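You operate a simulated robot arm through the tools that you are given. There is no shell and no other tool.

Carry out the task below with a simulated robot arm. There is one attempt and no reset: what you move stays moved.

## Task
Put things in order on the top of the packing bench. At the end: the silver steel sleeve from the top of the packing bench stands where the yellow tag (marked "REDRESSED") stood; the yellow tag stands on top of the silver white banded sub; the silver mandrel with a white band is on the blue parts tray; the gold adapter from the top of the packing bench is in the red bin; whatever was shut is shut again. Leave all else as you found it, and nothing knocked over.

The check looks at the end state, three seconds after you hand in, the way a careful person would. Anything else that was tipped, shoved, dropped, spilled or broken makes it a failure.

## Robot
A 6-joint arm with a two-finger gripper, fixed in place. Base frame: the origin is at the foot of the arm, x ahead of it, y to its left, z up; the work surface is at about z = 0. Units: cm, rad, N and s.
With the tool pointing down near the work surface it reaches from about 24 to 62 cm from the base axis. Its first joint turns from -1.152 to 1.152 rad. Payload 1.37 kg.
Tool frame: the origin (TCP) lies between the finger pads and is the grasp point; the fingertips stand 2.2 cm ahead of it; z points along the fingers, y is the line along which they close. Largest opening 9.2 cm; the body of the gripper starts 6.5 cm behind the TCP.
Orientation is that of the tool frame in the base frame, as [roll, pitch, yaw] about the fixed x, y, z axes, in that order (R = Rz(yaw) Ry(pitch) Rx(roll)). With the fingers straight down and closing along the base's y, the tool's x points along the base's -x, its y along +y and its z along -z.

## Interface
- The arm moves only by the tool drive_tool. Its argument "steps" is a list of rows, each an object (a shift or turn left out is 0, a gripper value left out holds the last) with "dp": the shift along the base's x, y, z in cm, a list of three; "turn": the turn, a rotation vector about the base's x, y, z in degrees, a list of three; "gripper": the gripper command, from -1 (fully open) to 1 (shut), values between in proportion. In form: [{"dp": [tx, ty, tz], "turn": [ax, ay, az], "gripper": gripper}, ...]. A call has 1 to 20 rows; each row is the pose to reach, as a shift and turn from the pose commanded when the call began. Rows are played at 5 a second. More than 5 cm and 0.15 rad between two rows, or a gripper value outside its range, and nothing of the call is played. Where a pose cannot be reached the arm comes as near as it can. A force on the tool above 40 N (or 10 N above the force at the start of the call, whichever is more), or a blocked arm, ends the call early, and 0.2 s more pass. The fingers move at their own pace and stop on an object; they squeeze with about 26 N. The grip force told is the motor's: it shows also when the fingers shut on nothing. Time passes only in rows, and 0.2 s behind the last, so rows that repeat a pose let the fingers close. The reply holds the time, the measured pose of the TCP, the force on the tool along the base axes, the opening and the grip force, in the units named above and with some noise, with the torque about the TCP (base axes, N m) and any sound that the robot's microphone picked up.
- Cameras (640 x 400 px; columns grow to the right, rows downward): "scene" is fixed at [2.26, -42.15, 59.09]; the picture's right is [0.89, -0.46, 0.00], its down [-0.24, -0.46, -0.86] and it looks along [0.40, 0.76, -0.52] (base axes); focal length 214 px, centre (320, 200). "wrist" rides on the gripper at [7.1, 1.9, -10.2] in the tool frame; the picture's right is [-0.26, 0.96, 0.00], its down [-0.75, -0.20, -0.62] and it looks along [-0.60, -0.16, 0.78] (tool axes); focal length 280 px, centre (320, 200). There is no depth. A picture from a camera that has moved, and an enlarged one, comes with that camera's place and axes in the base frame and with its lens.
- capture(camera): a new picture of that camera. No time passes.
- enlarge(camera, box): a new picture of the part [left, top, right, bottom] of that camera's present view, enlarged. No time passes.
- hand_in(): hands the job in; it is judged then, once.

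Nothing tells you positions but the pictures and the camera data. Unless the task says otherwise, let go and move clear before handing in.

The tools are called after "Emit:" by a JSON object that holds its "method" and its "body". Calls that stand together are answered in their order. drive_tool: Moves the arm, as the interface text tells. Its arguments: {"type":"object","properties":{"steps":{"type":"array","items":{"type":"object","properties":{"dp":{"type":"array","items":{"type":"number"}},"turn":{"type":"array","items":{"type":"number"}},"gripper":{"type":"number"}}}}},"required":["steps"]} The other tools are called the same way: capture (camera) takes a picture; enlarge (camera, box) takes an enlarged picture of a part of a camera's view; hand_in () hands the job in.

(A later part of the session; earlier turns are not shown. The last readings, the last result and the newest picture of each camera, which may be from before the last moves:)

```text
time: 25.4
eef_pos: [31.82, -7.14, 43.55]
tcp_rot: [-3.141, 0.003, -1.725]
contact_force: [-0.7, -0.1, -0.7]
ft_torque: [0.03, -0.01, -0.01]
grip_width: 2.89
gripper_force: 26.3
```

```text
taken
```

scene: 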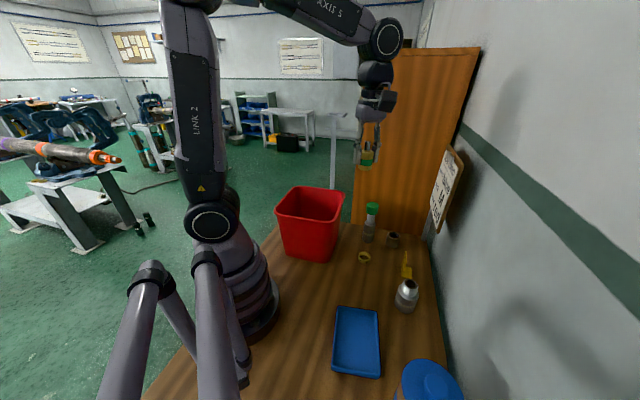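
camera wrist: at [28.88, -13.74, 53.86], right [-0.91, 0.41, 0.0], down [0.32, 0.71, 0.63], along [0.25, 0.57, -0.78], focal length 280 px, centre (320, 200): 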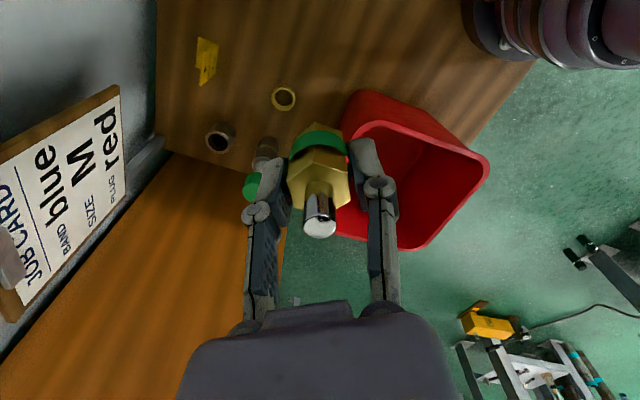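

Emit:
{"method": "enlarge", "body": {"camera": "wrist", "box": [300, 60, 520, 270]}}

Emit:
{"method": "enlarge", "body": {"camera": "scene", "box": [260, 170, 360, 270]}}

```text
1.90 times, centred on (410, 165) of wrist
camera zoom: at [28.88, -13.74, 53.86], right [-0.91, 0.41, 0.0], down [0.32, 0.71, 0.63], along [0.25, 0.57, -0.78], focal length 534 px, centre (149, 267)
```

zoom: 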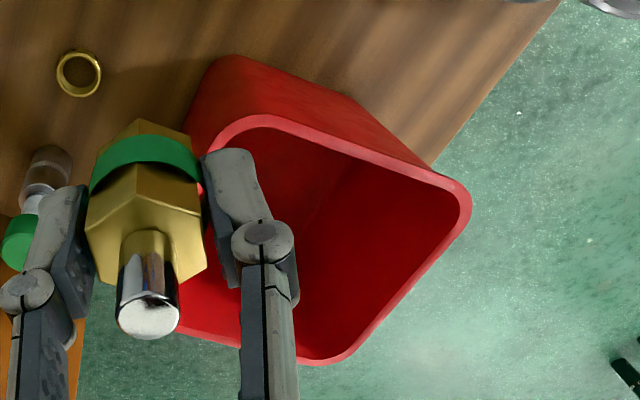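

```text
4.00 times, centred on (310, 220) of scene
camera zoom: at [2.26, -42.15, 59.09], right [0.89, -0.46, 0.0], down [-0.24, -0.46, -0.86], along [0.4, 0.76, -0.52], focal length 858 px, centre (360, 120)
```

zoom: 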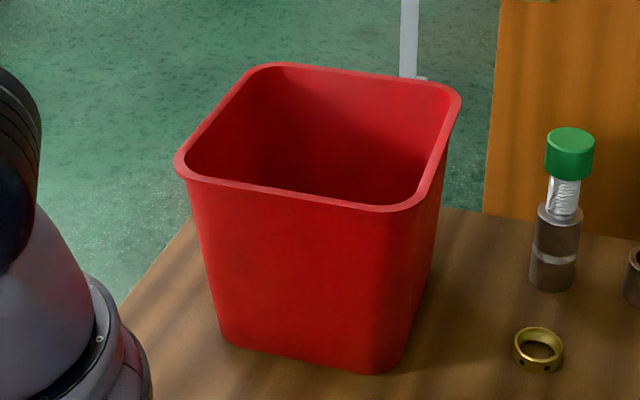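

The bin rim is about 19 cm square, centred near (29.5,15.8) at z≈19.4, and its corners point along x and y. I'll centre over it with the camera toward a corner and start down.

Emit:
{"method": "drive_tool", "body": {"steps": [{"dp": [-0.5, 4, 0], "turn": [0, 0, 4]}, {"dp": [-1, 8, 0], "turn": [0, 0, 9]}, {"dp": [-1.5, 12, 0], "turn": [0, 0, 9]}, {"dp": [-2, 16, 0], "turn": [0, 0, 9]}, {"dp": [-2.3, 20, 0], "turn": [0, 0, 9]}, {"dp": [-2.3, 22.9, -1], "turn": [0, 0, 9]}, {"dp": [-2.3, 22.9, -5], "turn": [0, 0, 9]}, {"dp": [-2.3, 22.9, -9], "turn": [0, 0, 9]}, {"dp": [-2.3, 22.9, -13], "turn": [0, 0, 9]}, {"dp": [-2.3, 22.9, -17], "turn": [0, 0, 9]}, {"dp": [-2.3, 22.9, -17], "turn": [0, 0, 9]}]}}

Emit:
{"method": "capture", "body": {"camera": "wrist"}}

Emit:
{"method": "capture", "body": {"camera": "scene"}}

```text
time: 27.8
eef_pos: [29.27, 15.75, 26.79]
tcp_rot: [-3.141, 0.002, -1.568]
contact_force: [-0.1, 0.4, -1.4]
ft_torque: [-0.02, 0.03, -0.01]
grip_width: 2.9
gripper_force: 25.9
```

```text
taken
camera wrist: at [27.35, 8.63, 37.0], right [-0.97, 0.26, 0.0], down [0.2, 0.75, 0.63], along [0.16, 0.6, -0.78], focal length 280 px, centre (320, 200)
```

wrist: 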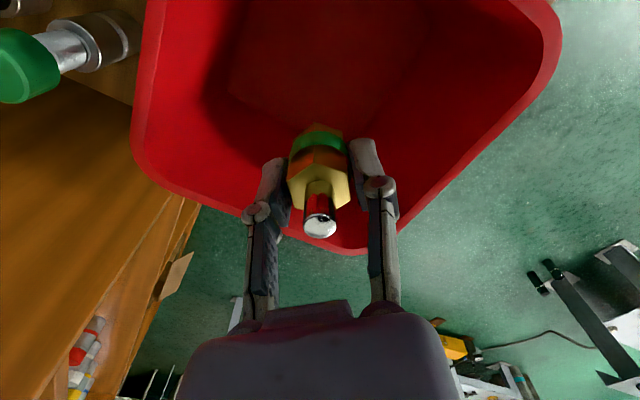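

```text
taken
```

scene: 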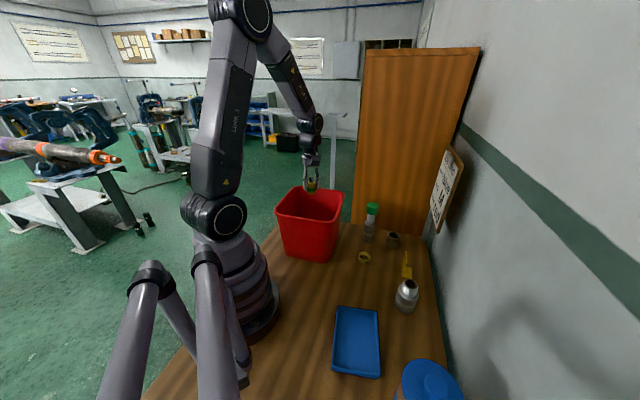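

The bin looks empty and I'm over its middle. Lowering inside in stages.

Emit:
{"method": "drive_tool", "body": {"steps": [{"dp": [0, 0, -3]}, {"dp": [0, 0, -6]}, {"dp": [0, 0, -9]}, {"dp": [0, 0, -12]}, {"dp": [0, 0, -12]}]}}

Emit:
{"method": "capture", "body": {"camera": "wrist"}}

Emit:
{"method": "enlarge", "body": {"camera": "scene", "box": [250, 100, 370, 270]}}

```text
time: 29.0
eef_pos: [29.41, 15.8, 14.87]
tcp_rot: [-3.141, 0.002, -1.57]
contact_force: [-0.9, -0.6, -2.3]
ft_torque: [0.0, 0.0, 0.01]
grip_width: 2.91
gripper_force: 26.3
```

```text
taken
camera wrist: at [27.36, 8.69, 25.01], right [-0.97, 0.26, 0.0], down [0.2, 0.75, 0.63], along [0.16, 0.6, -0.78], focal length 280 px, centre (320, 200)
```

wrist: 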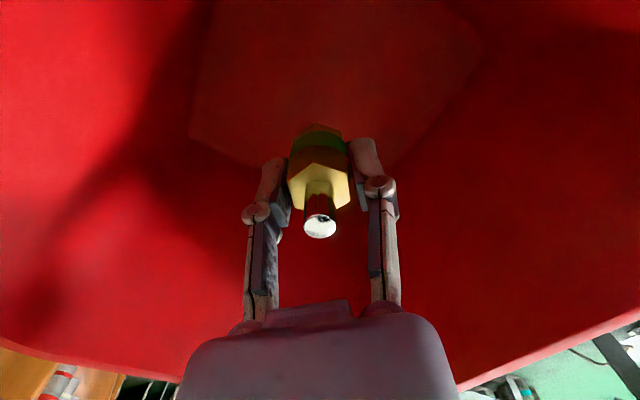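

```text
2.35 times, centred on (310, 185) of scene
camera zoom: at [2.26, -42.15, 59.09], right [0.89, -0.46, 0.0], down [-0.24, -0.46, -0.86], along [0.4, 0.76, -0.52], focal length 505 px, centre (344, 235)
```

zoom: 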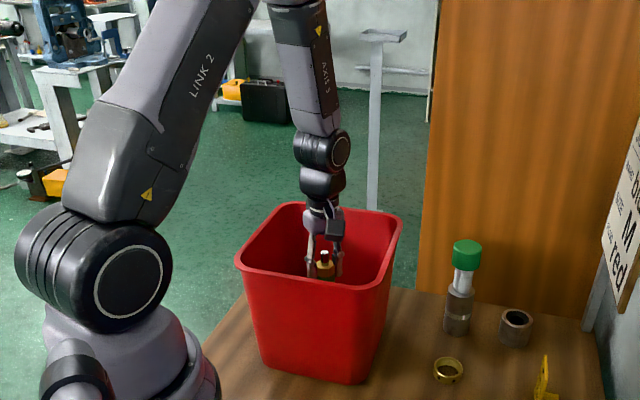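

The bin floor is clear under the adapter, so I'm continuing down gently.

Emit:
{"method": "drive_tool", "body": {"steps": [{"dp": [0, 0, -2.5]}, {"dp": [0, 0, -5]}, {"dp": [0, 0, -7.5]}, {"dp": [0, 0, -8.7]}, {"dp": [0, 0, -8.7]}]}}

Emit:
{"method": "capture", "body": {"camera": "wrist"}}

Emit:
{"method": "enlarge", "body": {"camera": "scene", "box": [250, 100, 370, 270]}}

```text
time: 30.2
eef_pos: [29.54, 15.83, 5.95]
tcp_rot: [-3.138, 0.002, -1.57]
contact_force: [0.9, -4.1, 17.0]
ft_torque: [-0.1, -0.02, -0.03]
grip_width: 2.88
gripper_force: 26.4
```

```text
taken
camera wrist: at [27.68, 8.7, 16.23], right [-0.97, 0.26, 0.0], down [0.2, 0.75, 0.63], along [0.16, 0.6, -0.78], focal length 280 px, centre (320, 200)
```

wrist: 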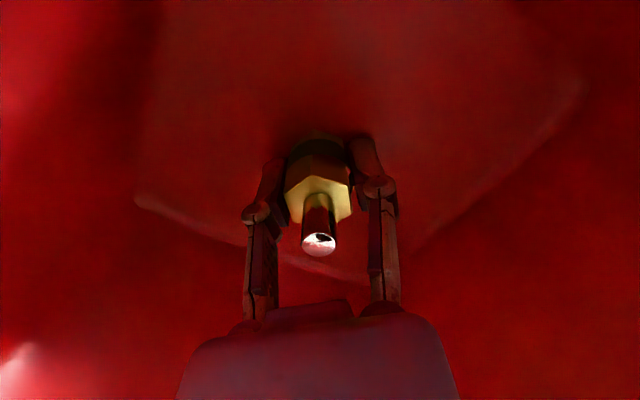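

```text
2.35 times, centred on (310, 185) of scene
camera zoom: at [2.25, -42.16, 59.08], right [0.89, -0.46, 0.0], down [-0.24, -0.46, -0.86], along [0.4, 0.76, -0.52], focal length 505 px, centre (344, 235)
```

zoom: 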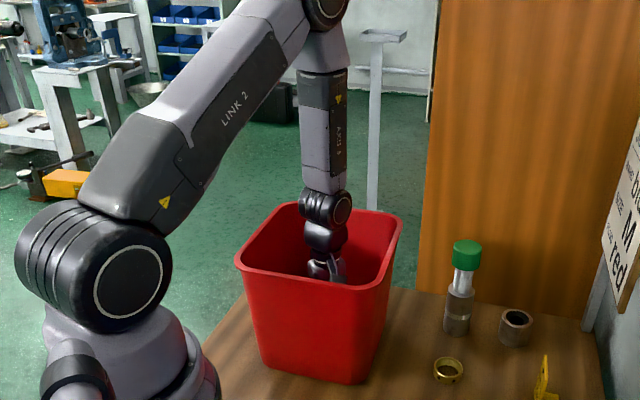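

The adapter is touching the bin floor. I'll ease the pressure, release, and rise straight out.

Emit:
{"method": "drive_tool", "body": {"steps": [{"dp": [0, 0, 0.15]}, {"dp": [0, 0, 0.2], "gripper": 0.2}, {"dp": [0, 0, 0.2], "gripper": -0.2}, {"dp": [0, 0, 0.2], "gripper": -0.2}, {"dp": [0, 0, 3]}, {"dp": [0, 0, 6]}, {"dp": [0, 0, 10]}, {"dp": [0, 0, 14]}, {"dp": [0, 0, 18]}, {"dp": [0, 0, 22]}, {"dp": [0, 0, 26]}, {"dp": [0, 0, 26]}]}}

Emit:
{"method": "capture", "body": {"camera": "wrist"}}

Emit:
{"method": "capture", "body": {"camera": "scene"}}

```text
time: 32.8
eef_pos: [29.45, 16.2, 31.88]
tcp_rot: [-3.141, 0.001, -1.569]
contact_force: [0.9, -0.1, -1.3]
ft_torque: [0.01, -0.01, 0.01]
grip_width: 5.53
gripper_force: 0.0
```

```text
taken
camera wrist: at [27.45, 9.11, 42.02], right [-0.97, 0.26, 0.0], down [0.2, 0.75, 0.63], along [0.16, 0.6, -0.78], focal length 280 px, centre (320, 200)
```

wrist: 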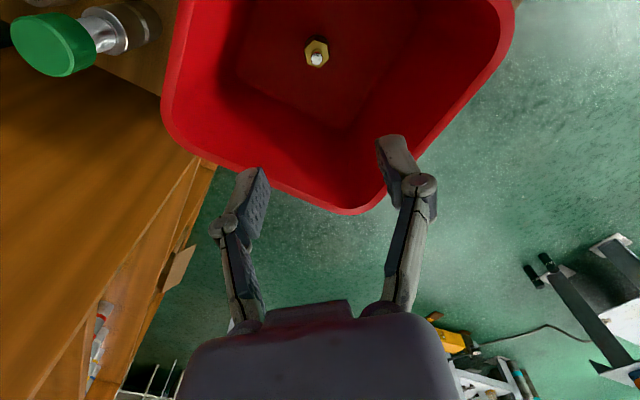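

```text
taken
```

scene: 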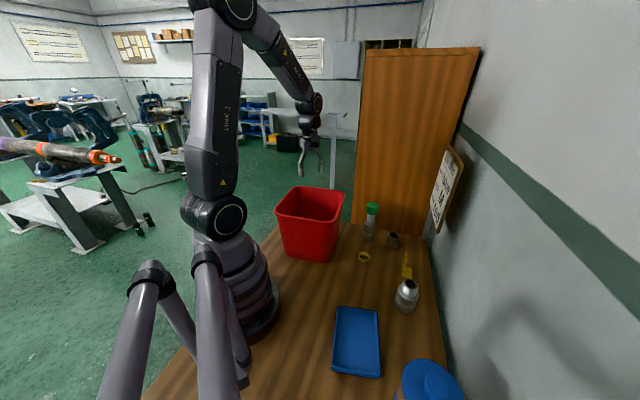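

The adapter stands upright in the bin. The brown panel beside the bench is a cabinet with something on its shelves, so I'm enlarging that.

Emit:
{"method": "enlarge", "body": {"camera": "wrist", "box": [0, 150, 230, 400]}}

Emit:
{"method": "enlarge", "body": {"camera": "scene", "box": [340, 30, 490, 250]}}

```text
1.60 times, centred on (115, 275) of wrist
camera zoom: at [27.45, 9.11, 42.02], right [-0.97, 0.26, 0.0], down [0.2, 0.75, 0.63], along [0.16, 0.6, -0.78], focal length 449 px, centre (648, 80)
```

zoom: 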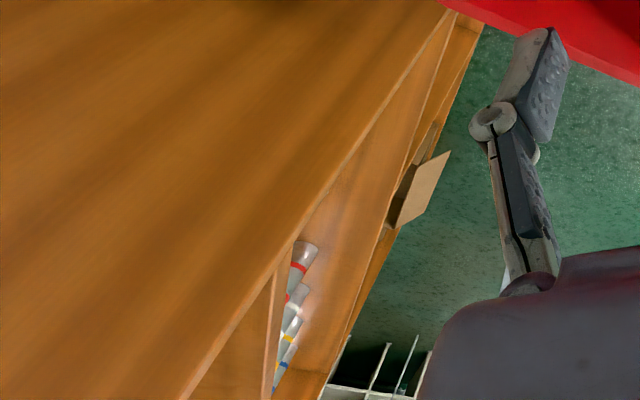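

```text
1.82 times, centred on (415, 140) of scene
camera zoom: at [2.26, -42.15, 59.09], right [0.89, -0.46, 0.0], down [-0.24, -0.46, -0.86], along [0.4, 0.76, -0.52], focal length 390 px, centre (147, 309)
```

zoom: 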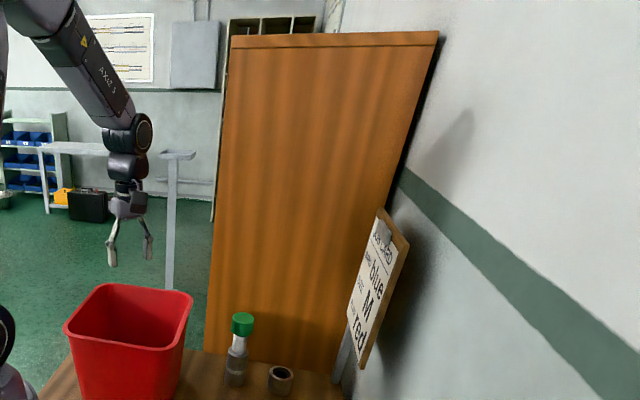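

That's just background shelving facing away from the bench. Next is the tag: I'm moving above it, with the fingers turned so they close across its upright plate.

Emit:
{"method": "drive_tool", "body": {"steps": [{"dp": [2.5, -3.3, 0], "turn": [0, 0, -6]}, {"dp": [5, -6.6, 0], "turn": [0, 0, -12]}, {"dp": [7.5, -9.9, 0], "turn": [0, 0, -18]}, {"dp": [10, -13.2, 0], "turn": [0, 0, -24]}, {"dp": [12.5, -16.5, 0], "turn": [0, 0, -30]}, {"dp": [15, -19.8, 0], "turn": [0, 0, -36]}, {"dp": [17.5, -23.2, 0], "turn": [0, 0, -42]}, {"dp": [20.4, -26.6, 0], "turn": [0, 0, -45]}, {"dp": [20.4, -26.6, -5], "turn": [0, 0, -45], "gripper": 0}, {"dp": [20.4, -26.6, -10], "turn": [0, 0, -45], "gripper": 0}, {"dp": [20.4, -26.6, -14], "turn": [0, 0, -45], "gripper": 0}, {"dp": [20.4, -26.6, -14], "turn": [0, 0, -45], "gripper": 0}]}}

Emit:
{"method": "capture", "body": {"camera": "wrist"}}

Emit:
{"method": "enlarge", "body": {"camera": "scene", "box": [330, 130, 490, 320]}}

```text
time: 35.4
eef_pos: [50.01, -10.69, 17.75]
tcp_rot: [-3.141, 0.002, -2.353]
contact_force: [0.0, -0.4, -0.4]
ft_torque: [0.0, 0.02, -0.01]
grip_width: 4.57
gripper_force: 0.0
```

```text
taken
camera wrist: at [43.66, -14.41, 27.91], right [-0.5, 0.87, 0.0], down [0.68, 0.39, 0.63], along [0.54, 0.31, -0.78], focal length 280 px, centre (320, 200)
```

wrist: 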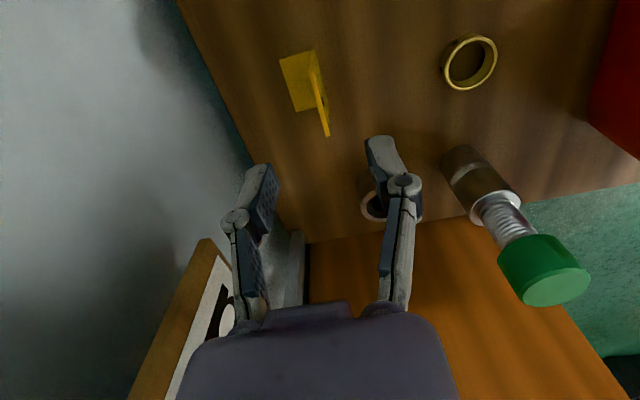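

```text
2.11 times, centred on (410, 225) of scene
camera zoom: at [2.26, -42.15, 59.09], right [0.89, -0.46, 0.0], down [-0.24, -0.46, -0.86], along [0.4, 0.76, -0.52], focal length 452 px, centre (130, 147)
```

zoom: 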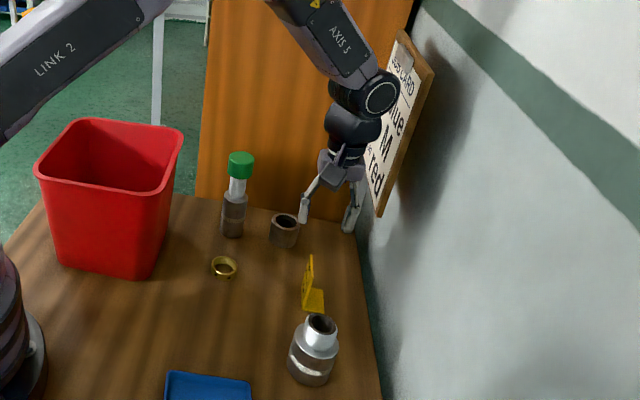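

Emit:
{"method": "enlarge", "body": {"camera": "wrist", "box": [255, 30, 375, 150]}}

Emit:
{"method": "enlarge", "body": {"camera": "scene", "box": [385, 240, 435, 290]}}

```text
3.33 times, centred on (315, 90) of wrist
camera zoom: at [43.66, -14.41, 27.91], right [-0.5, 0.87, 0.0], down [0.68, 0.39, 0.63], along [0.54, 0.31, -0.78], focal length 935 px, centre (337, 567)
```

zoom: 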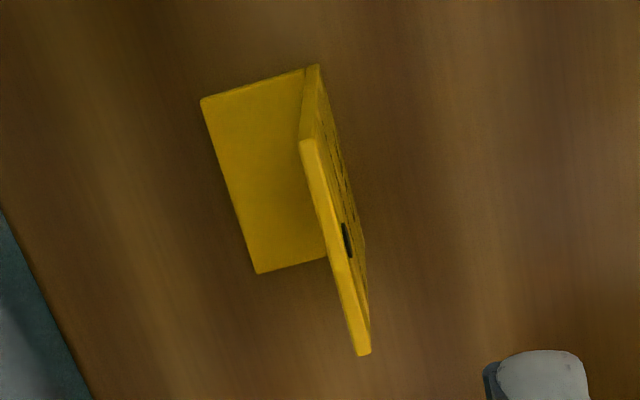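

```text
8.00 times, centred on (410, 265) of scene
camera zoom: at [2.26, -42.15, 59.09], right [0.89, -0.46, 0.0], down [-0.24, -0.46, -0.86], along [0.4, 0.76, -0.52], focal length 1716 px, centre (-400, -320)
```

zoom: 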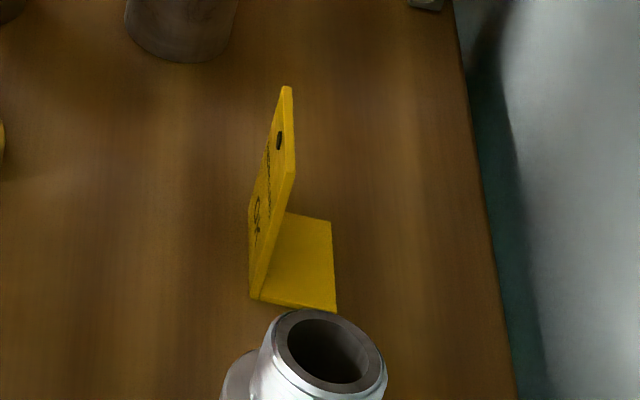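

The tag's upright is centred at (50.0,-10.75) and aligned with the fingers. Lowering over it and gripping the upright.

Emit:
{"method": "drive_tool", "body": {"steps": [{"dp": [0, -0.05, -3]}, {"dp": [0, -0.05, -6]}, {"dp": [0, -0.05, -9]}, {"dp": [0, -0.05, -11.4]}, {"dp": [0, -0.05, -11.4]}]}}

Emit:
{"method": "capture", "body": {"camera": "wrist"}}

Emit:
{"method": "enlarge", "body": {"camera": "scene", "box": [360, 200, 450, 300]}}

```text
time: 36.6
eef_pos: [49.91, -10.84, 6.33]
tcp_rot: [3.141, 0.001, -2.354]
contact_force: [-0.2, 1.0, 0.9]
ft_torque: [0.0, -0.01, -0.03]
grip_width: 4.59
gripper_force: 0.1
```

```text
taken
camera wrist: at [43.6, -14.49, 16.58], right [-0.5, 0.87, 0.0], down [0.68, 0.39, 0.63], along [0.54, 0.31, -0.78], focal length 280 px, centre (320, 200)
```

wrist: 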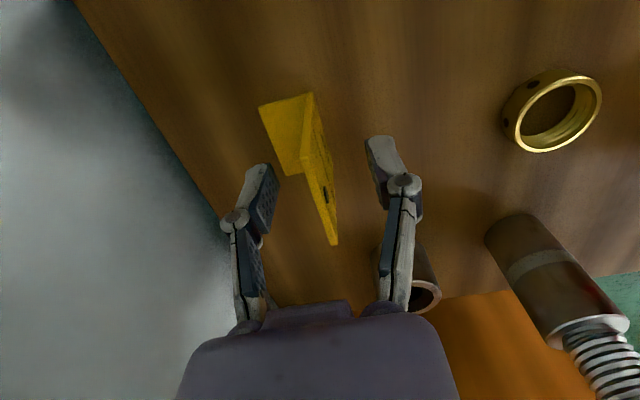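

```text
4.00 times, centred on (405, 250) of scene
camera zoom: at [2.26, -42.15, 59.09], right [0.89, -0.46, 0.0], down [-0.24, -0.46, -0.86], along [0.4, 0.76, -0.52], focal length 858 px, centre (-20, 0)
```

zoom: 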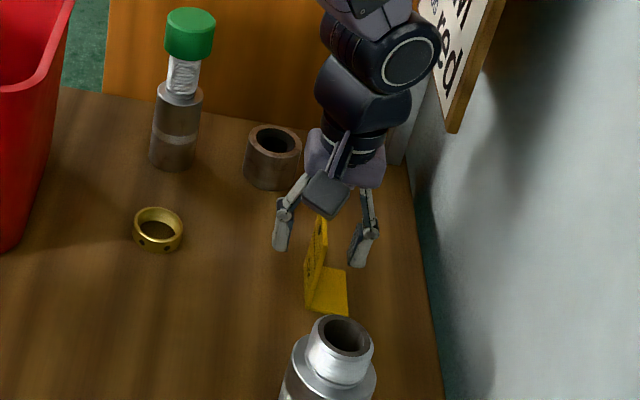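

Emit:
{"method": "drive_tool", "body": {"steps": [{"dp": [0, 0, 0], "gripper": 0.5}, {"dp": [0, 0, 0], "gripper": 0.8}, {"dp": [0, 0, 0], "gripper": 1}, {"dp": [0, 0, 0], "gripper": 1}, {"dp": [0, 0, 0], "gripper": 1}, {"dp": [0, 0, 0], "gripper": 1}]}}

Emit:
{"method": "capture", "body": {"camera": "wrist"}}

```text
time: 38.0
eef_pos: [49.93, -10.82, 6.52]
tcp_rot: [-3.141, 0.002, -2.355]
contact_force: [0.1, -0.1, 0.0]
ft_torque: [-0.03, 0.02, -0.02]
grip_width: 0.58
gripper_force: 26.0
```

```text
taken
camera wrist: at [43.6, -14.49, 16.62], right [-0.5, 0.87, 0.0], down [0.68, 0.39, 0.63], along [0.54, 0.31, -0.78], focal length 280 px, centre (320, 200)
```

wrist: 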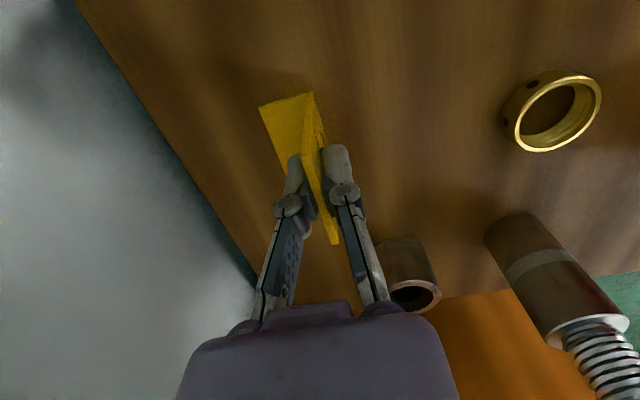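

The tag is gripped. I'll lift it and move to a viewpoint where the wrist camera can see the top of the sub.

Emit:
{"method": "drive_tool", "body": {"steps": [{"dp": [0, 0, 2]}, {"dp": [0, 0, 5]}, {"dp": [-1, -0.7, 9]}, {"dp": [-2.5, -2, 13]}, {"dp": [-4.5, -4, 17]}, {"dp": [-7, -6.5, 19]}, {"dp": [-10, -9.5, 19]}, {"dp": [-13, -12.5, 19]}, {"dp": [-16, -15, 19]}, {"dp": [-19, -17.5, 19]}, {"dp": [-19, -17.5, 19]}]}}

Emit:
{"method": "capture", "body": {"camera": "wrist"}}

Emit:
{"method": "capture", "body": {"camera": "scene"}}

```text
time: 40.4
eef_pos: [30.58, -28.45, 25.8]
tcp_rot: [-3.141, 0.002, -2.354]
contact_force: [-0.3, -0.1, 0.0]
ft_torque: [-0.02, 0.04, 0.01]
grip_width: 0.61
gripper_force: 25.9
```

```text
taken
camera wrist: at [24.23, -32.14, 35.96], right [-0.5, 0.87, 0.0], down [0.68, 0.39, 0.63], along [0.54, 0.31, -0.78], focal length 280 px, centre (320, 200)
```

wrist: 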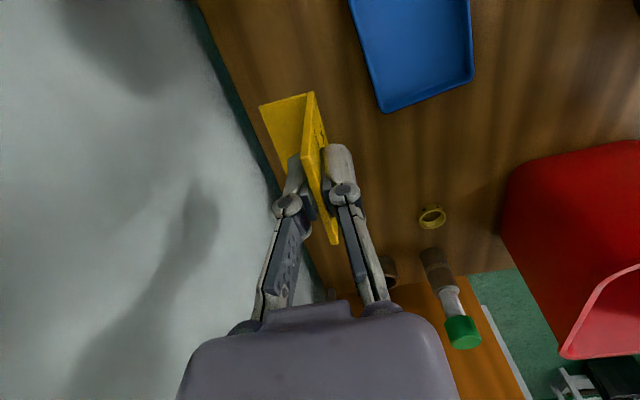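

```text
taken
```

scene: 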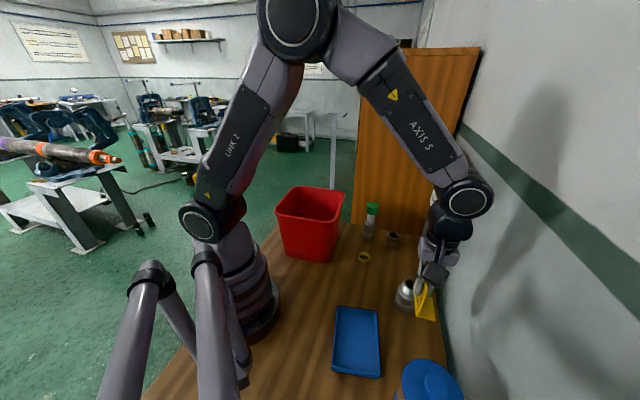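

The held tag hides the sub from here. I'll shift so the sub appears in the upper part of the image instead.

Emit:
{"method": "drive_tool", "body": {"steps": [{"dp": [3.5, 2.6, 0]}, {"dp": [7, 5.2, 0]}, {"dp": [10.5, 7.8, 0]}, {"dp": [13.8, 10.3, 0]}, {"dp": [13.8, 10.3, 0]}, {"dp": [13.8, 10.3, 0]}]}}

Emit:
{"method": "capture", "body": {"camera": "wrist"}}

Emit:
{"method": "enlarge", "body": {"camera": "wrist", "box": [240, 0, 400, 120]}}

Emit:
{"method": "enlarge", "body": {"camera": "scene", "box": [370, 220, 450, 320]}}

```text
time: 41.8
eef_pos: [44.58, -17.93, 25.63]
tcp_rot: [-3.141, 0.001, -2.354]
contact_force: [0.4, 0.0, -0.2]
ft_torque: [-0.02, -0.01, -0.02]
grip_width: 0.61
gripper_force: 26.4
```

```text
taken
camera wrist: at [38.17, -21.65, 35.75], right [-0.5, 0.87, 0.0], down [0.68, 0.39, 0.63], along [0.54, 0.31, -0.78], focal length 280 px, centre (320, 200)
```

wrist: 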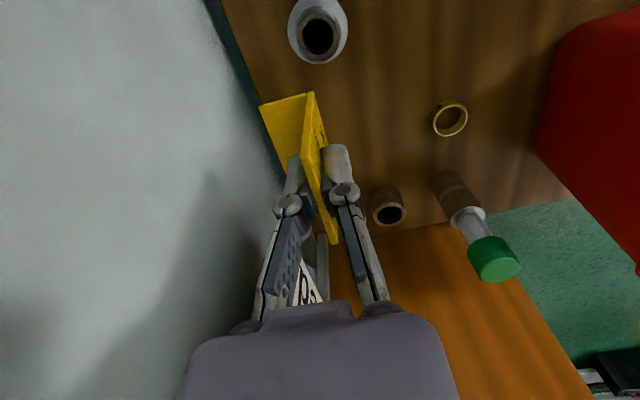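

```text
3.33 times, centred on (320, 60) of wrist
camera zoom: at [38.17, -21.65, 35.75], right [-0.5, 0.87, 0.0], down [0.68, 0.39, 0.63], along [0.54, 0.31, -0.78], focal length 935 px, centre (320, 667)
```

zoom: 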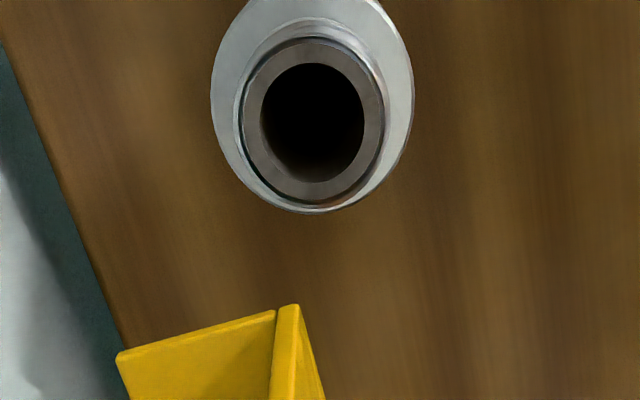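

```text
4.00 times, centred on (410, 270) of scene
camera zoom: at [2.26, -42.15, 59.09], right [0.89, -0.46, 0.0], down [-0.24, -0.46, -0.86], along [0.4, 0.76, -0.52], focal length 858 px, centre (-40, -80)
```

zoom: 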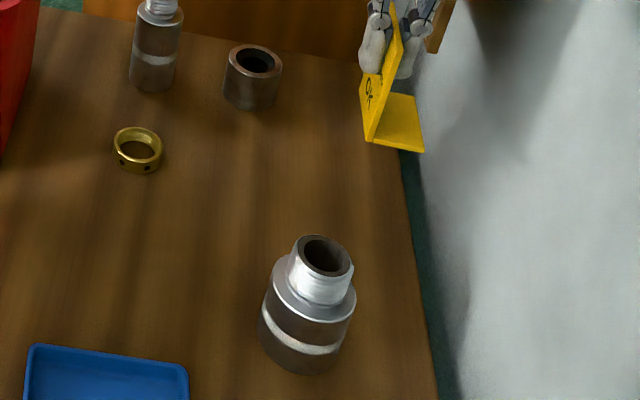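

Sub top centre found at (41.6,-19.85), z≈9.4. I'll bring the tag over it with its centre of mass above the ring and lower to just short of contact.

Emit:
{"method": "drive_tool", "body": {"steps": [{"dp": [-1.7, -0.75, 0]}, {"dp": [-3.38, -1.48, 0]}, {"dp": [-3.38, -1.48, -3]}, {"dp": [-3.38, -1.48, -6]}, {"dp": [-3.38, -1.48, -8.5]}, {"dp": [-3.38, -1.48, -8.5]}, {"dp": [-3.38, -1.48, -8.5]}]}}

Emit:
{"method": "capture", "body": {"camera": "wrist"}}

Emit:
{"method": "enlarge", "body": {"camera": "scene", "box": [380, 240, 440, 320]}}

```text
time: 43.4
eef_pos: [41.16, -19.69, 16.89]
tcp_rot: [3.141, 0.0, -2.355]
contact_force: [-0.2, -0.2, -0.8]
ft_torque: [0.04, -0.02, 0.01]
grip_width: 0.62
gripper_force: 25.9
```

```text
taken
camera wrist: at [34.88, -23.39, 27.05], right [-0.5, 0.87, 0.0], down [0.68, 0.39, 0.63], along [0.54, 0.31, -0.78], focal length 280 px, centre (320, 200)
```

wrist: 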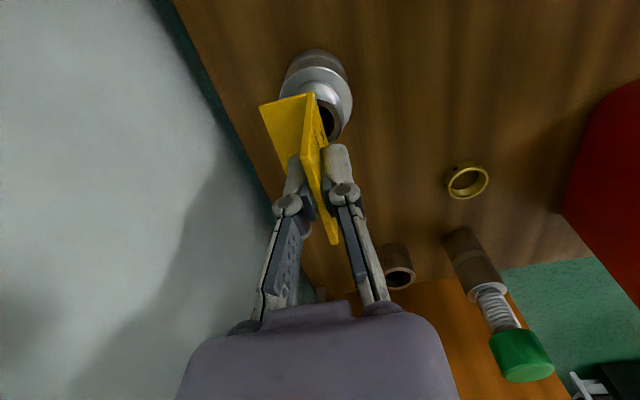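

```text
5.00 times, centred on (410, 280) of scene
camera zoom: at [2.26, -42.15, 59.09], right [0.89, -0.46, 0.0], down [-0.24, -0.46, -0.86], along [0.4, 0.76, -0.52], focal length 1072 px, centre (-130, -200)
```

zoom: 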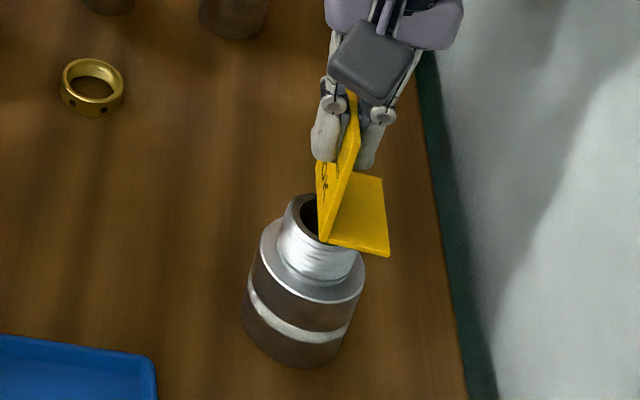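

Emit:
{"method": "enlarge", "body": {"camera": "wrist", "box": [240, 30, 380, 180]}}

Emit:
{"method": "enlarge", "body": {"camera": "scene", "box": [390, 265, 430, 305]}}

```text
2.67 times, centred on (310, 105) of wrist
camera zoom: at [34.88, -23.39, 27.05], right [-0.5, 0.87, 0.0], down [0.68, 0.39, 0.63], along [0.54, 0.31, -0.78], focal length 748 px, centre (347, 453)
```

zoom: 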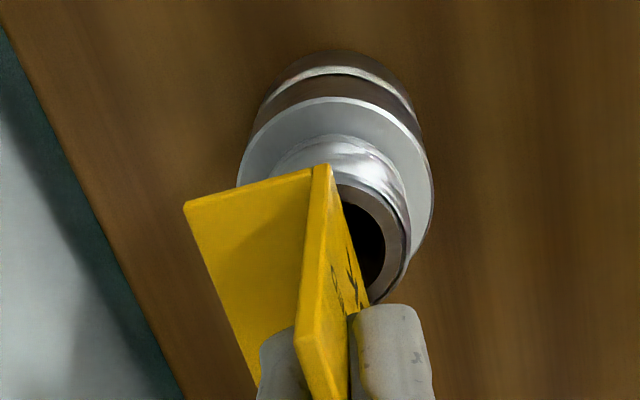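

```text
10.00 times, centred on (410, 285) of scene
camera zoom: at [2.26, -42.15, 59.09], right [0.89, -0.46, 0.0], down [-0.24, -0.46, -0.86], along [0.4, 0.76, -0.52], focal length 2145 px, centre (-580, -650)
```

zoom: 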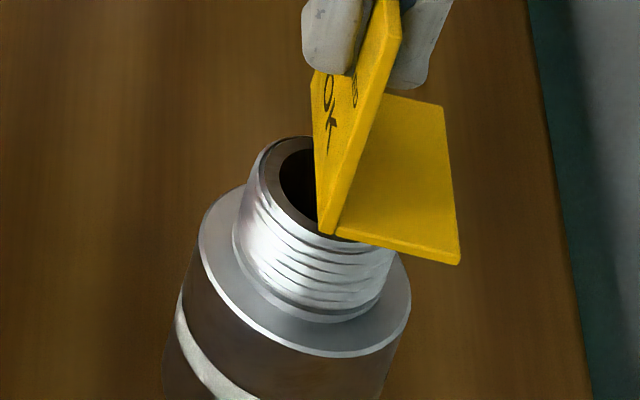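

Both views agree the tag's mass is centred over the ring. Lowering slowly until contact.

Emit:
{"method": "drive_tool", "body": {"steps": [{"dp": [0, 0, -0.3]}, {"dp": [0, 0, -0.6]}, {"dp": [0, 0, -0.8]}, {"dp": [0, 0, -0.8]}]}}

Emit:
{"method": "enlarge", "body": {"camera": "scene", "box": [390, 265, 430, 305]}}

```text
time: 44.4
eef_pos: [41.32, -19.33, 16.15]
tcp_rot: [-3.141, 0.002, -2.355]
contact_force: [0.7, 0.3, -0.4]
ft_torque: [0.04, -0.01, 0.0]
grip_width: 0.58
gripper_force: 26.8
```

```text
10.00 times, centred on (410, 285) of scene
camera zoom: at [2.26, -42.15, 59.09], right [0.89, -0.46, 0.0], down [-0.24, -0.46, -0.86], along [0.4, 0.76, -0.52], focal length 2145 px, centre (-580, -650)
```

zoom: 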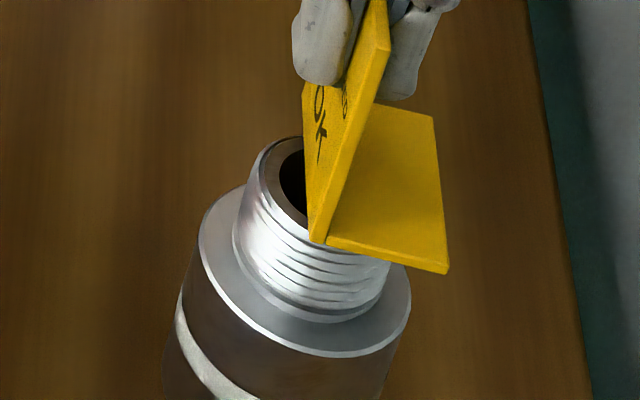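

Emit:
{"method": "drive_tool", "body": {"steps": [{"dp": [0, 0, -0.15]}, {"dp": [0, 0, -0.3]}, {"dp": [0, 0, -0.3]}]}}

Emit:
{"method": "enlarge", "body": {"camera": "scene", "box": [390, 265, 430, 305]}}

```text
time: 45.2
eef_pos: [41.39, -19.53, 16.02]
tcp_rot: [-3.14, 0.002, -2.357]
contact_force: [0.5, 0.0, -0.2]
ft_torque: [0.02, 0.0, -0.01]
grip_width: 0.62
gripper_force: 25.9
```

```text
10.00 times, centred on (410, 285) of scene
camera zoom: at [2.26, -42.15, 59.09], right [0.89, -0.46, 0.0], down [-0.24, -0.46, -0.86], along [0.4, 0.76, -0.52], focal length 2145 px, centre (-580, -650)
```

zoom: 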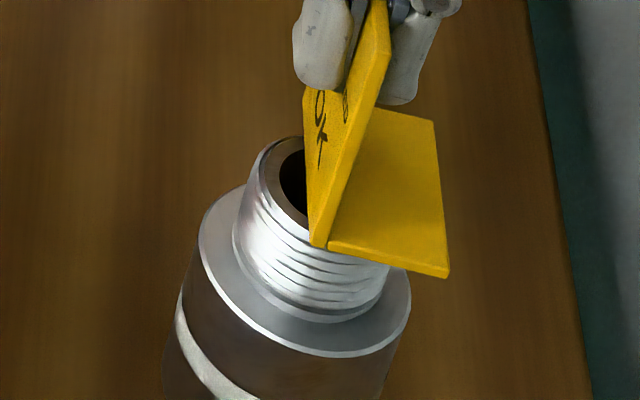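

Emit:
{"method": "drive_tool", "body": {"steps": [{"dp": [0, 0, -0.15]}, {"dp": [0, 0, -0.3]}, {"dp": [0, 0, -0.3]}]}}

Emit:
{"method": "enlarge", "body": {"camera": "scene", "box": [390, 265, 430, 305]}}

```text
time: 46.0
eef_pos: [41.44, -19.6, 15.87]
tcp_rot: [-3.14, 0.002, -2.355]
contact_force: [-5.3, 2.8, 25.7]
ft_torque: [0.05, 0.11, -0.01]
grip_width: 0.63
gripper_force: 26.2
```

```text
10.00 times, centred on (410, 285) of scene
camera zoom: at [2.25, -42.15, 59.09], right [0.89, -0.46, 0.0], down [-0.24, -0.46, -0.86], along [0.4, 0.76, -0.52], focal length 2145 px, centre (-580, -650)
```

zoom: 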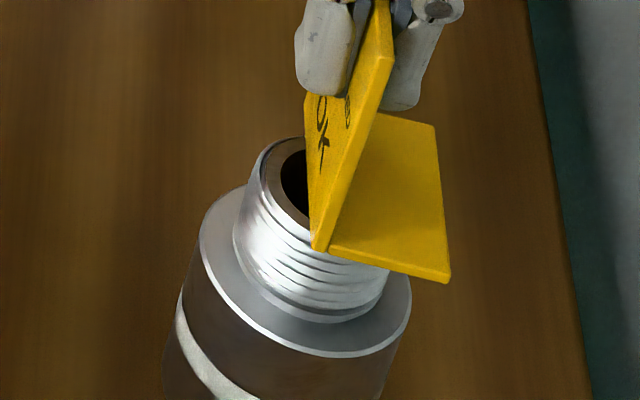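

Contact made: the tag is resting on the ring. Easing the pressure, then opening gently.

Emit:
{"method": "drive_tool", "body": {"steps": [{"dp": [0, 0, 0.12]}, {"dp": [0, 0, 0.18]}, {"dp": [0, 0, 0.18]}]}}

```text
time: 46.8
eef_pos: [41.31, -19.34, 15.7]
tcp_rot: [3.14, -0.002, -2.355]
contact_force: [0.1, -0.3, 0.5]
ft_torque: [-0.02, -0.03, -0.03]
grip_width: 0.62
gripper_force: 25.6
```

Emit:
{"method": "drive_tool", "body": {"steps": [{"dp": [0, 0, -0.05], "gripper": 0.8}, {"dp": [0, 0, -0.05], "gripper": 0.5}, {"dp": [0, 0, -0.05], "gripper": 0.3}, {"dp": [0, 0, -0.05], "gripper": 0.3}]}}

Emit:
{"method": "enlarge", "body": {"camera": "scene", "box": [380, 250, 440, 310]}}

Emit:
{"method": "capture", "body": {"camera": "wrist"}}

```text
time: 47.8
eef_pos: [41.5, -19.43, 15.78]
tcp_rot: [3.141, 0.001, -2.356]
contact_force: [-0.6, -0.3, 0.1]
ft_torque: [0.0, 0.01, -0.01]
grip_width: 3.23
gripper_force: 0.0
```

```text
6.67 times, centred on (410, 280) of scene
camera zoom: at [2.26, -42.15, 59.09], right [0.89, -0.46, 0.0], down [-0.24, -0.46, -0.86], along [0.4, 0.76, -0.52], focal length 1430 px, centre (-280, -333)
```

zoom: 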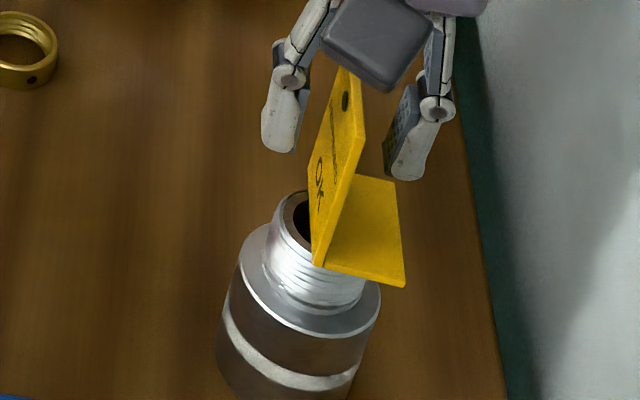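

```text
taken
camera wrist: at [35.07, -23.13, 25.95], right [-0.5, 0.87, 0.0], down [0.68, 0.39, 0.63], along [0.54, 0.31, -0.78], focal length 280 px, centre (320, 200)
```

wrist: 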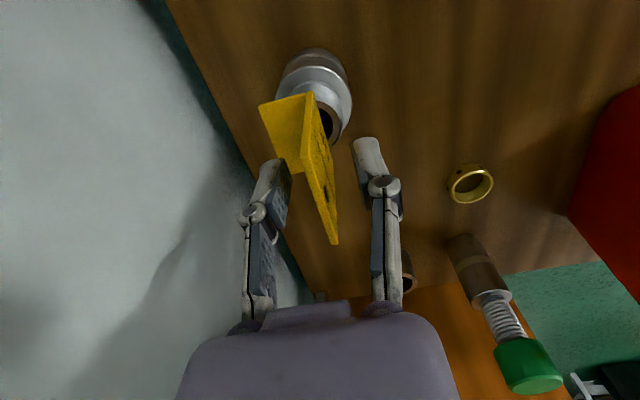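

The tag stands freely on the sub. I'm rising straight up, then going toward the sleeve for a closer look.

Emit:
{"method": "drive_tool", "body": {"steps": [{"dp": [0, 0, 1.5]}, {"dp": [0, 0, 4]}, {"dp": [0, 0, 8]}, {"dp": [0, 0, 12]}, {"dp": [0, 0, 15]}, {"dp": [2.5, 3.5, 15], "gripper": -0.6}, {"dp": [5, 7, 15]}, {"dp": [7.5, 10.5, 15]}, {"dp": [10, 14, 14]}, {"dp": [12.5, 17.4, 12]}, {"dp": [12.5, 17.4, 8]}, {"dp": [12.5, 17.4, 5]}, {"dp": [12.5, 17.4, 5]}]}}

Emit:
{"method": "capture", "body": {"camera": "wrist"}}

Emit:
{"method": "capture", "body": {"camera": "scene"}}

```text
time: 50.6
eef_pos: [53.9, -2.23, 20.73]
tcp_rot: [3.141, 0.002, -2.355]
contact_force: [-0.3, -0.6, -0.3]
ft_torque: [0.01, -0.01, 0.0]
grip_width: 7.37
gripper_force: 0.0
```

```text
taken
camera wrist: at [47.71, -5.94, 30.97], right [-0.5, 0.87, 0.0], down [0.68, 0.39, 0.63], along [0.54, 0.31, -0.78], focal length 280 px, centre (320, 200)
```

wrist: 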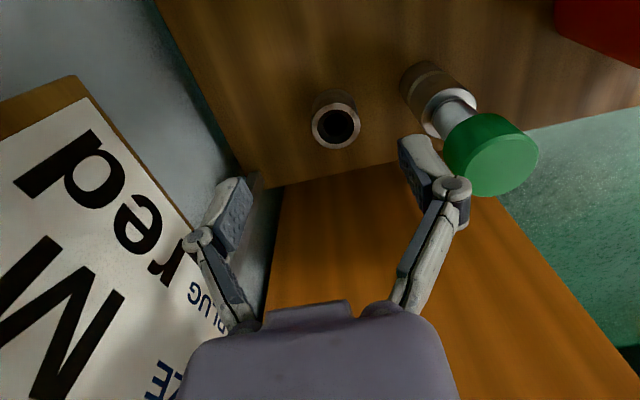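

```text
taken
```

scene: 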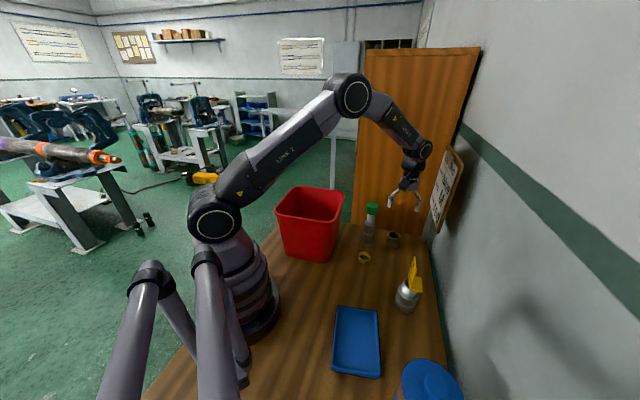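

Emit:
{"method": "enlarge", "body": {"camera": "wrist", "box": [290, 70, 390, 170]}}

Emit:
{"method": "enlarge", "body": {"camera": "scene", "box": [360, 215, 420, 265]}}

Emit:
{"method": "enlarge", "body": {"camera": "scene", "box": [380, 250, 440, 310]}}

```text
4.00 times, centred on (340, 120) of wrist
camera zoom: at [47.71, -5.94, 30.97], right [-0.5, 0.87, 0.0], down [0.68, 0.39, 0.63], along [0.54, 0.31, -0.78], focal length 1122 px, centre (240, 520)
```

zoom: 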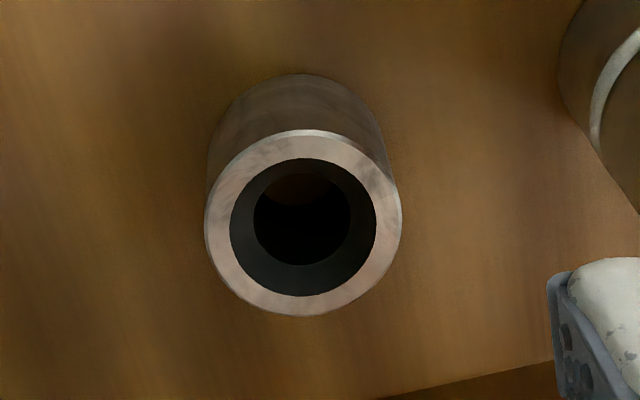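

```text
8.00 times, centred on (390, 240) of scene
camera zoom: at [2.26, -42.15, 59.09], right [0.89, -0.46, 0.0], down [-0.24, -0.46, -0.86], along [0.4, 0.76, -0.52], focal length 1716 px, centre (-240, -120)
```

zoom: 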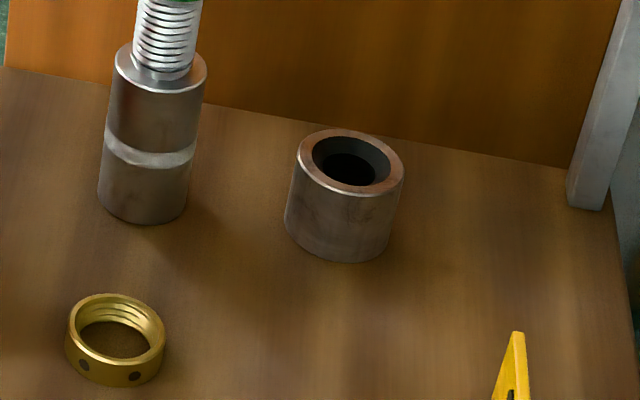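

```text
6.67 times, centred on (410, 280) of scene
camera zoom: at [2.26, -42.15, 59.09], right [0.89, -0.46, 0.0], down [-0.24, -0.46, -0.86], along [0.4, 0.76, -0.52], focal length 1430 px, centre (-280, -333)
```

zoom: 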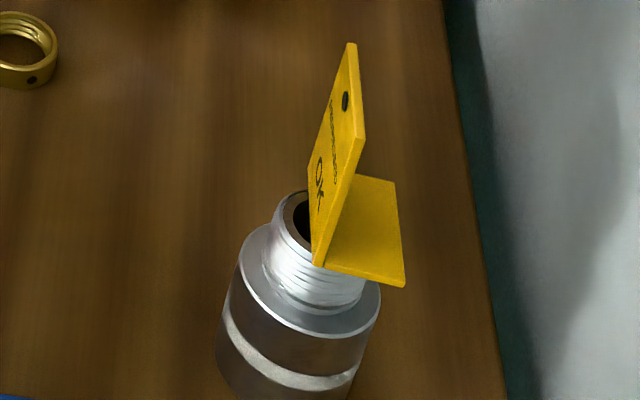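

Sleeve located at (57.0,1.3), height about 4.5, diameter about 5. I'll come above it and verify before descending.

Emit:
{"method": "drive_tool", "body": {"steps": [{"dp": [1.5, 1.8, -1]}, {"dp": [2.95, 3.55, -3]}, {"dp": [2.95, 3.55, -6]}, {"dp": [2.95, 3.55, -9]}, {"dp": [2.95, 3.55, -9]}, {"dp": [2.95, 3.55, -9]}]}}

Emit:
{"method": "capture", "body": {"camera": "wrist"}}

Emit:
{"method": "enlarge", "body": {"camera": "scene", "box": [350, 180, 450, 260]}}

```text
time: 52.0
eef_pos: [56.76, 1.32, 11.71]
tcp_rot: [3.142, 0.001, -2.354]
contact_force: [0.4, -0.1, -0.1]
ft_torque: [-0.01, 0.01, 0.01]
grip_width: 7.4
gripper_force: 0.0
```

```text
taken
camera wrist: at [50.37, -2.37, 21.89], right [-0.5, 0.87, 0.0], down [0.68, 0.39, 0.63], along [0.54, 0.31, -0.78], focal length 280 px, centre (320, 200)
```

wrist: 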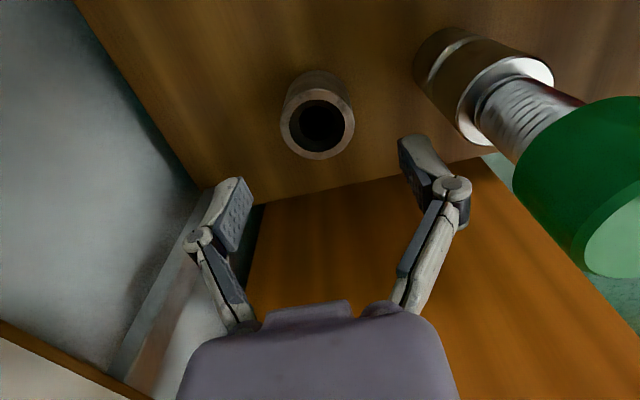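

```text
5.00 times, centred on (400, 220) of scene
camera zoom: at [2.26, -42.15, 59.09], right [0.89, -0.46, 0.0], down [-0.24, -0.46, -0.86], along [0.4, 0.76, -0.52], focal length 1072 px, centre (-80, 100)
```

zoom: 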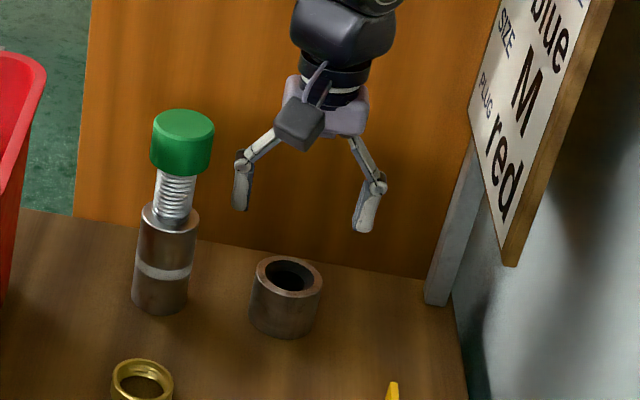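

Emit:
{"method": "enlarge", "body": {"camera": "wrist", "box": [260, 50, 380, 170]}}

```text
3.33 times, centred on (320, 110) of wrist
camera zoom: at [50.37, -2.37, 21.89], right [-0.5, 0.87, 0.0], down [0.68, 0.39, 0.63], along [0.54, 0.31, -0.78], focal length 935 px, centre (320, 500)
```

zoom: 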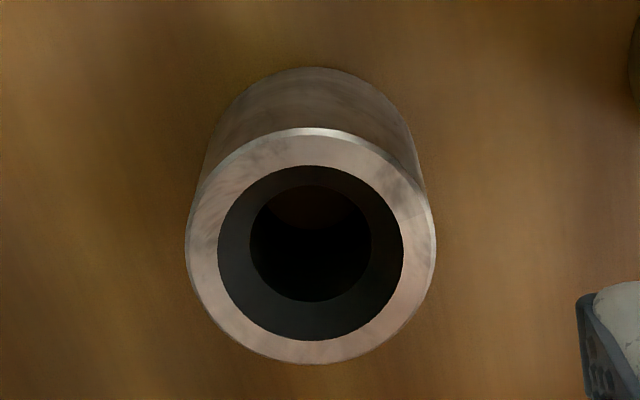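

Sleeve confirmed at (57.0,1.25). Descending around it and gripping.

Emit:
{"method": "drive_tool", "body": {"steps": [{"dp": [0.25, -0.07, -1], "gripper": -0.4}, {"dp": [0.25, -0.07, -3.5], "gripper": -0.4}, {"dp": [0.25, -0.07, -6], "gripper": -0.4}, {"dp": [0.25, -0.07, -8.8], "gripper": -0.4}, {"dp": [0.25, -0.07, -8.8], "gripper": -0.4}]}}

Emit:
{"method": "capture", "body": {"camera": "wrist"}}

Emit:
{"method": "enlarge", "body": {"camera": "scene", "box": [350, 180, 450, 260]}}

```text
time: 53.2
eef_pos: [57.19, 1.31, 2.91]
tcp_rot: [-3.141, 0.002, -2.353]
contact_force: [-0.4, 0.1, -0.1]
ft_torque: [-0.03, 0.01, -0.02]
grip_width: 6.44
gripper_force: 0.0
```

```text
taken
camera wrist: at [50.74, -2.39, 13.19], right [-0.5, 0.87, 0.0], down [0.68, 0.39, 0.63], along [0.54, 0.31, -0.78], focal length 280 px, centre (320, 200)
```

wrist: 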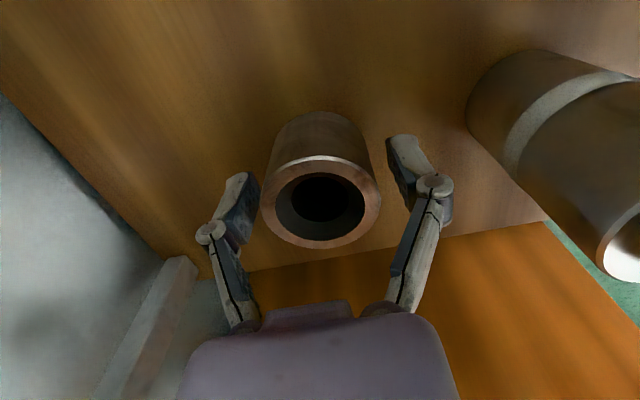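

```text
5.00 times, centred on (400, 220) of scene
camera zoom: at [2.26, -42.15, 59.09], right [0.89, -0.46, 0.0], down [-0.24, -0.46, -0.86], along [0.4, 0.76, -0.52], focal length 1072 px, centre (-80, 100)
```

zoom: 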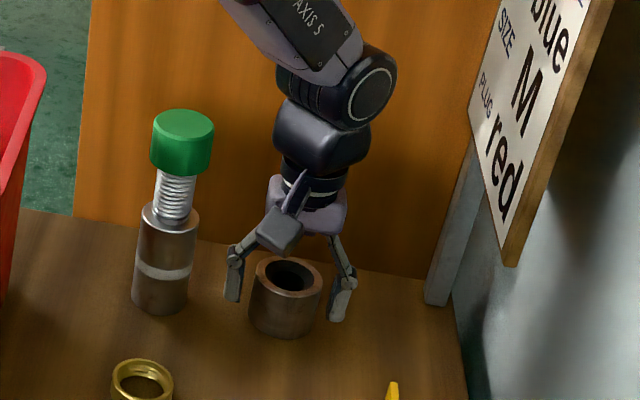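

The sleeve is centred between the fingers, so I'm closing and lifting.

Emit:
{"method": "drive_tool", "body": {"steps": [{"dp": [0, 0, 0], "gripper": 0.1}, {"dp": [0, 0, 0], "gripper": 0.6}, {"dp": [0, 0, 0], "gripper": 1}, {"dp": [0, 0, 0], "gripper": 1}, {"dp": [0, 0, 1], "gripper": 1}, {"dp": [0, 0, 3], "gripper": 1}, {"dp": [-1, -1, 6], "gripper": 1}, {"dp": [-2, -2, 9.5], "gripper": 1}, {"dp": [-3, -3, 13], "gripper": 1}, {"dp": [-4, -4, 16], "gripper": 1}, {"dp": [-4, -4, 16], "gripper": 1}]}}

Emit:
{"method": "capture", "body": {"camera": "wrist"}}

Emit:
{"method": "capture", "body": {"camera": "scene"}}

```text
time: 55.6
eef_pos: [53.17, -2.58, 18.69]
tcp_rot: [-3.14, 0.0, -2.354]
contact_force: [0.2, -0.4, -3.2]
ft_torque: [0.04, 0.03, 0.02]
grip_width: 4.92
gripper_force: 26.2
```

```text
taken
camera wrist: at [46.88, -6.22, 29.01], right [-0.5, 0.87, 0.0], down [0.68, 0.39, 0.63], along [0.54, 0.31, -0.78], focal length 280 px, centre (320, 200)
```

wrist: 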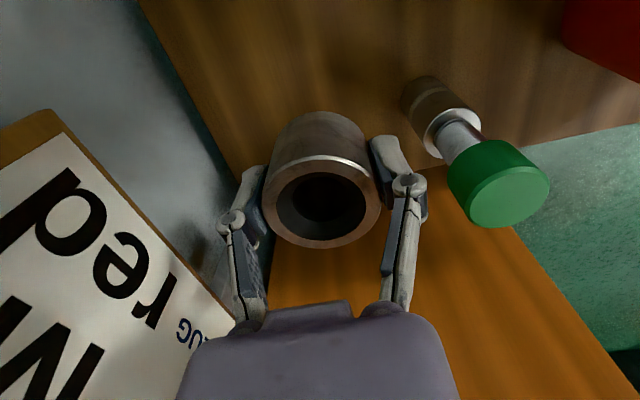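

```text
taken
```

scene: 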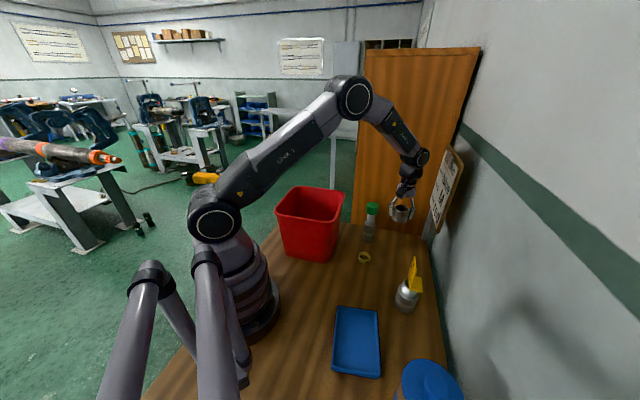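

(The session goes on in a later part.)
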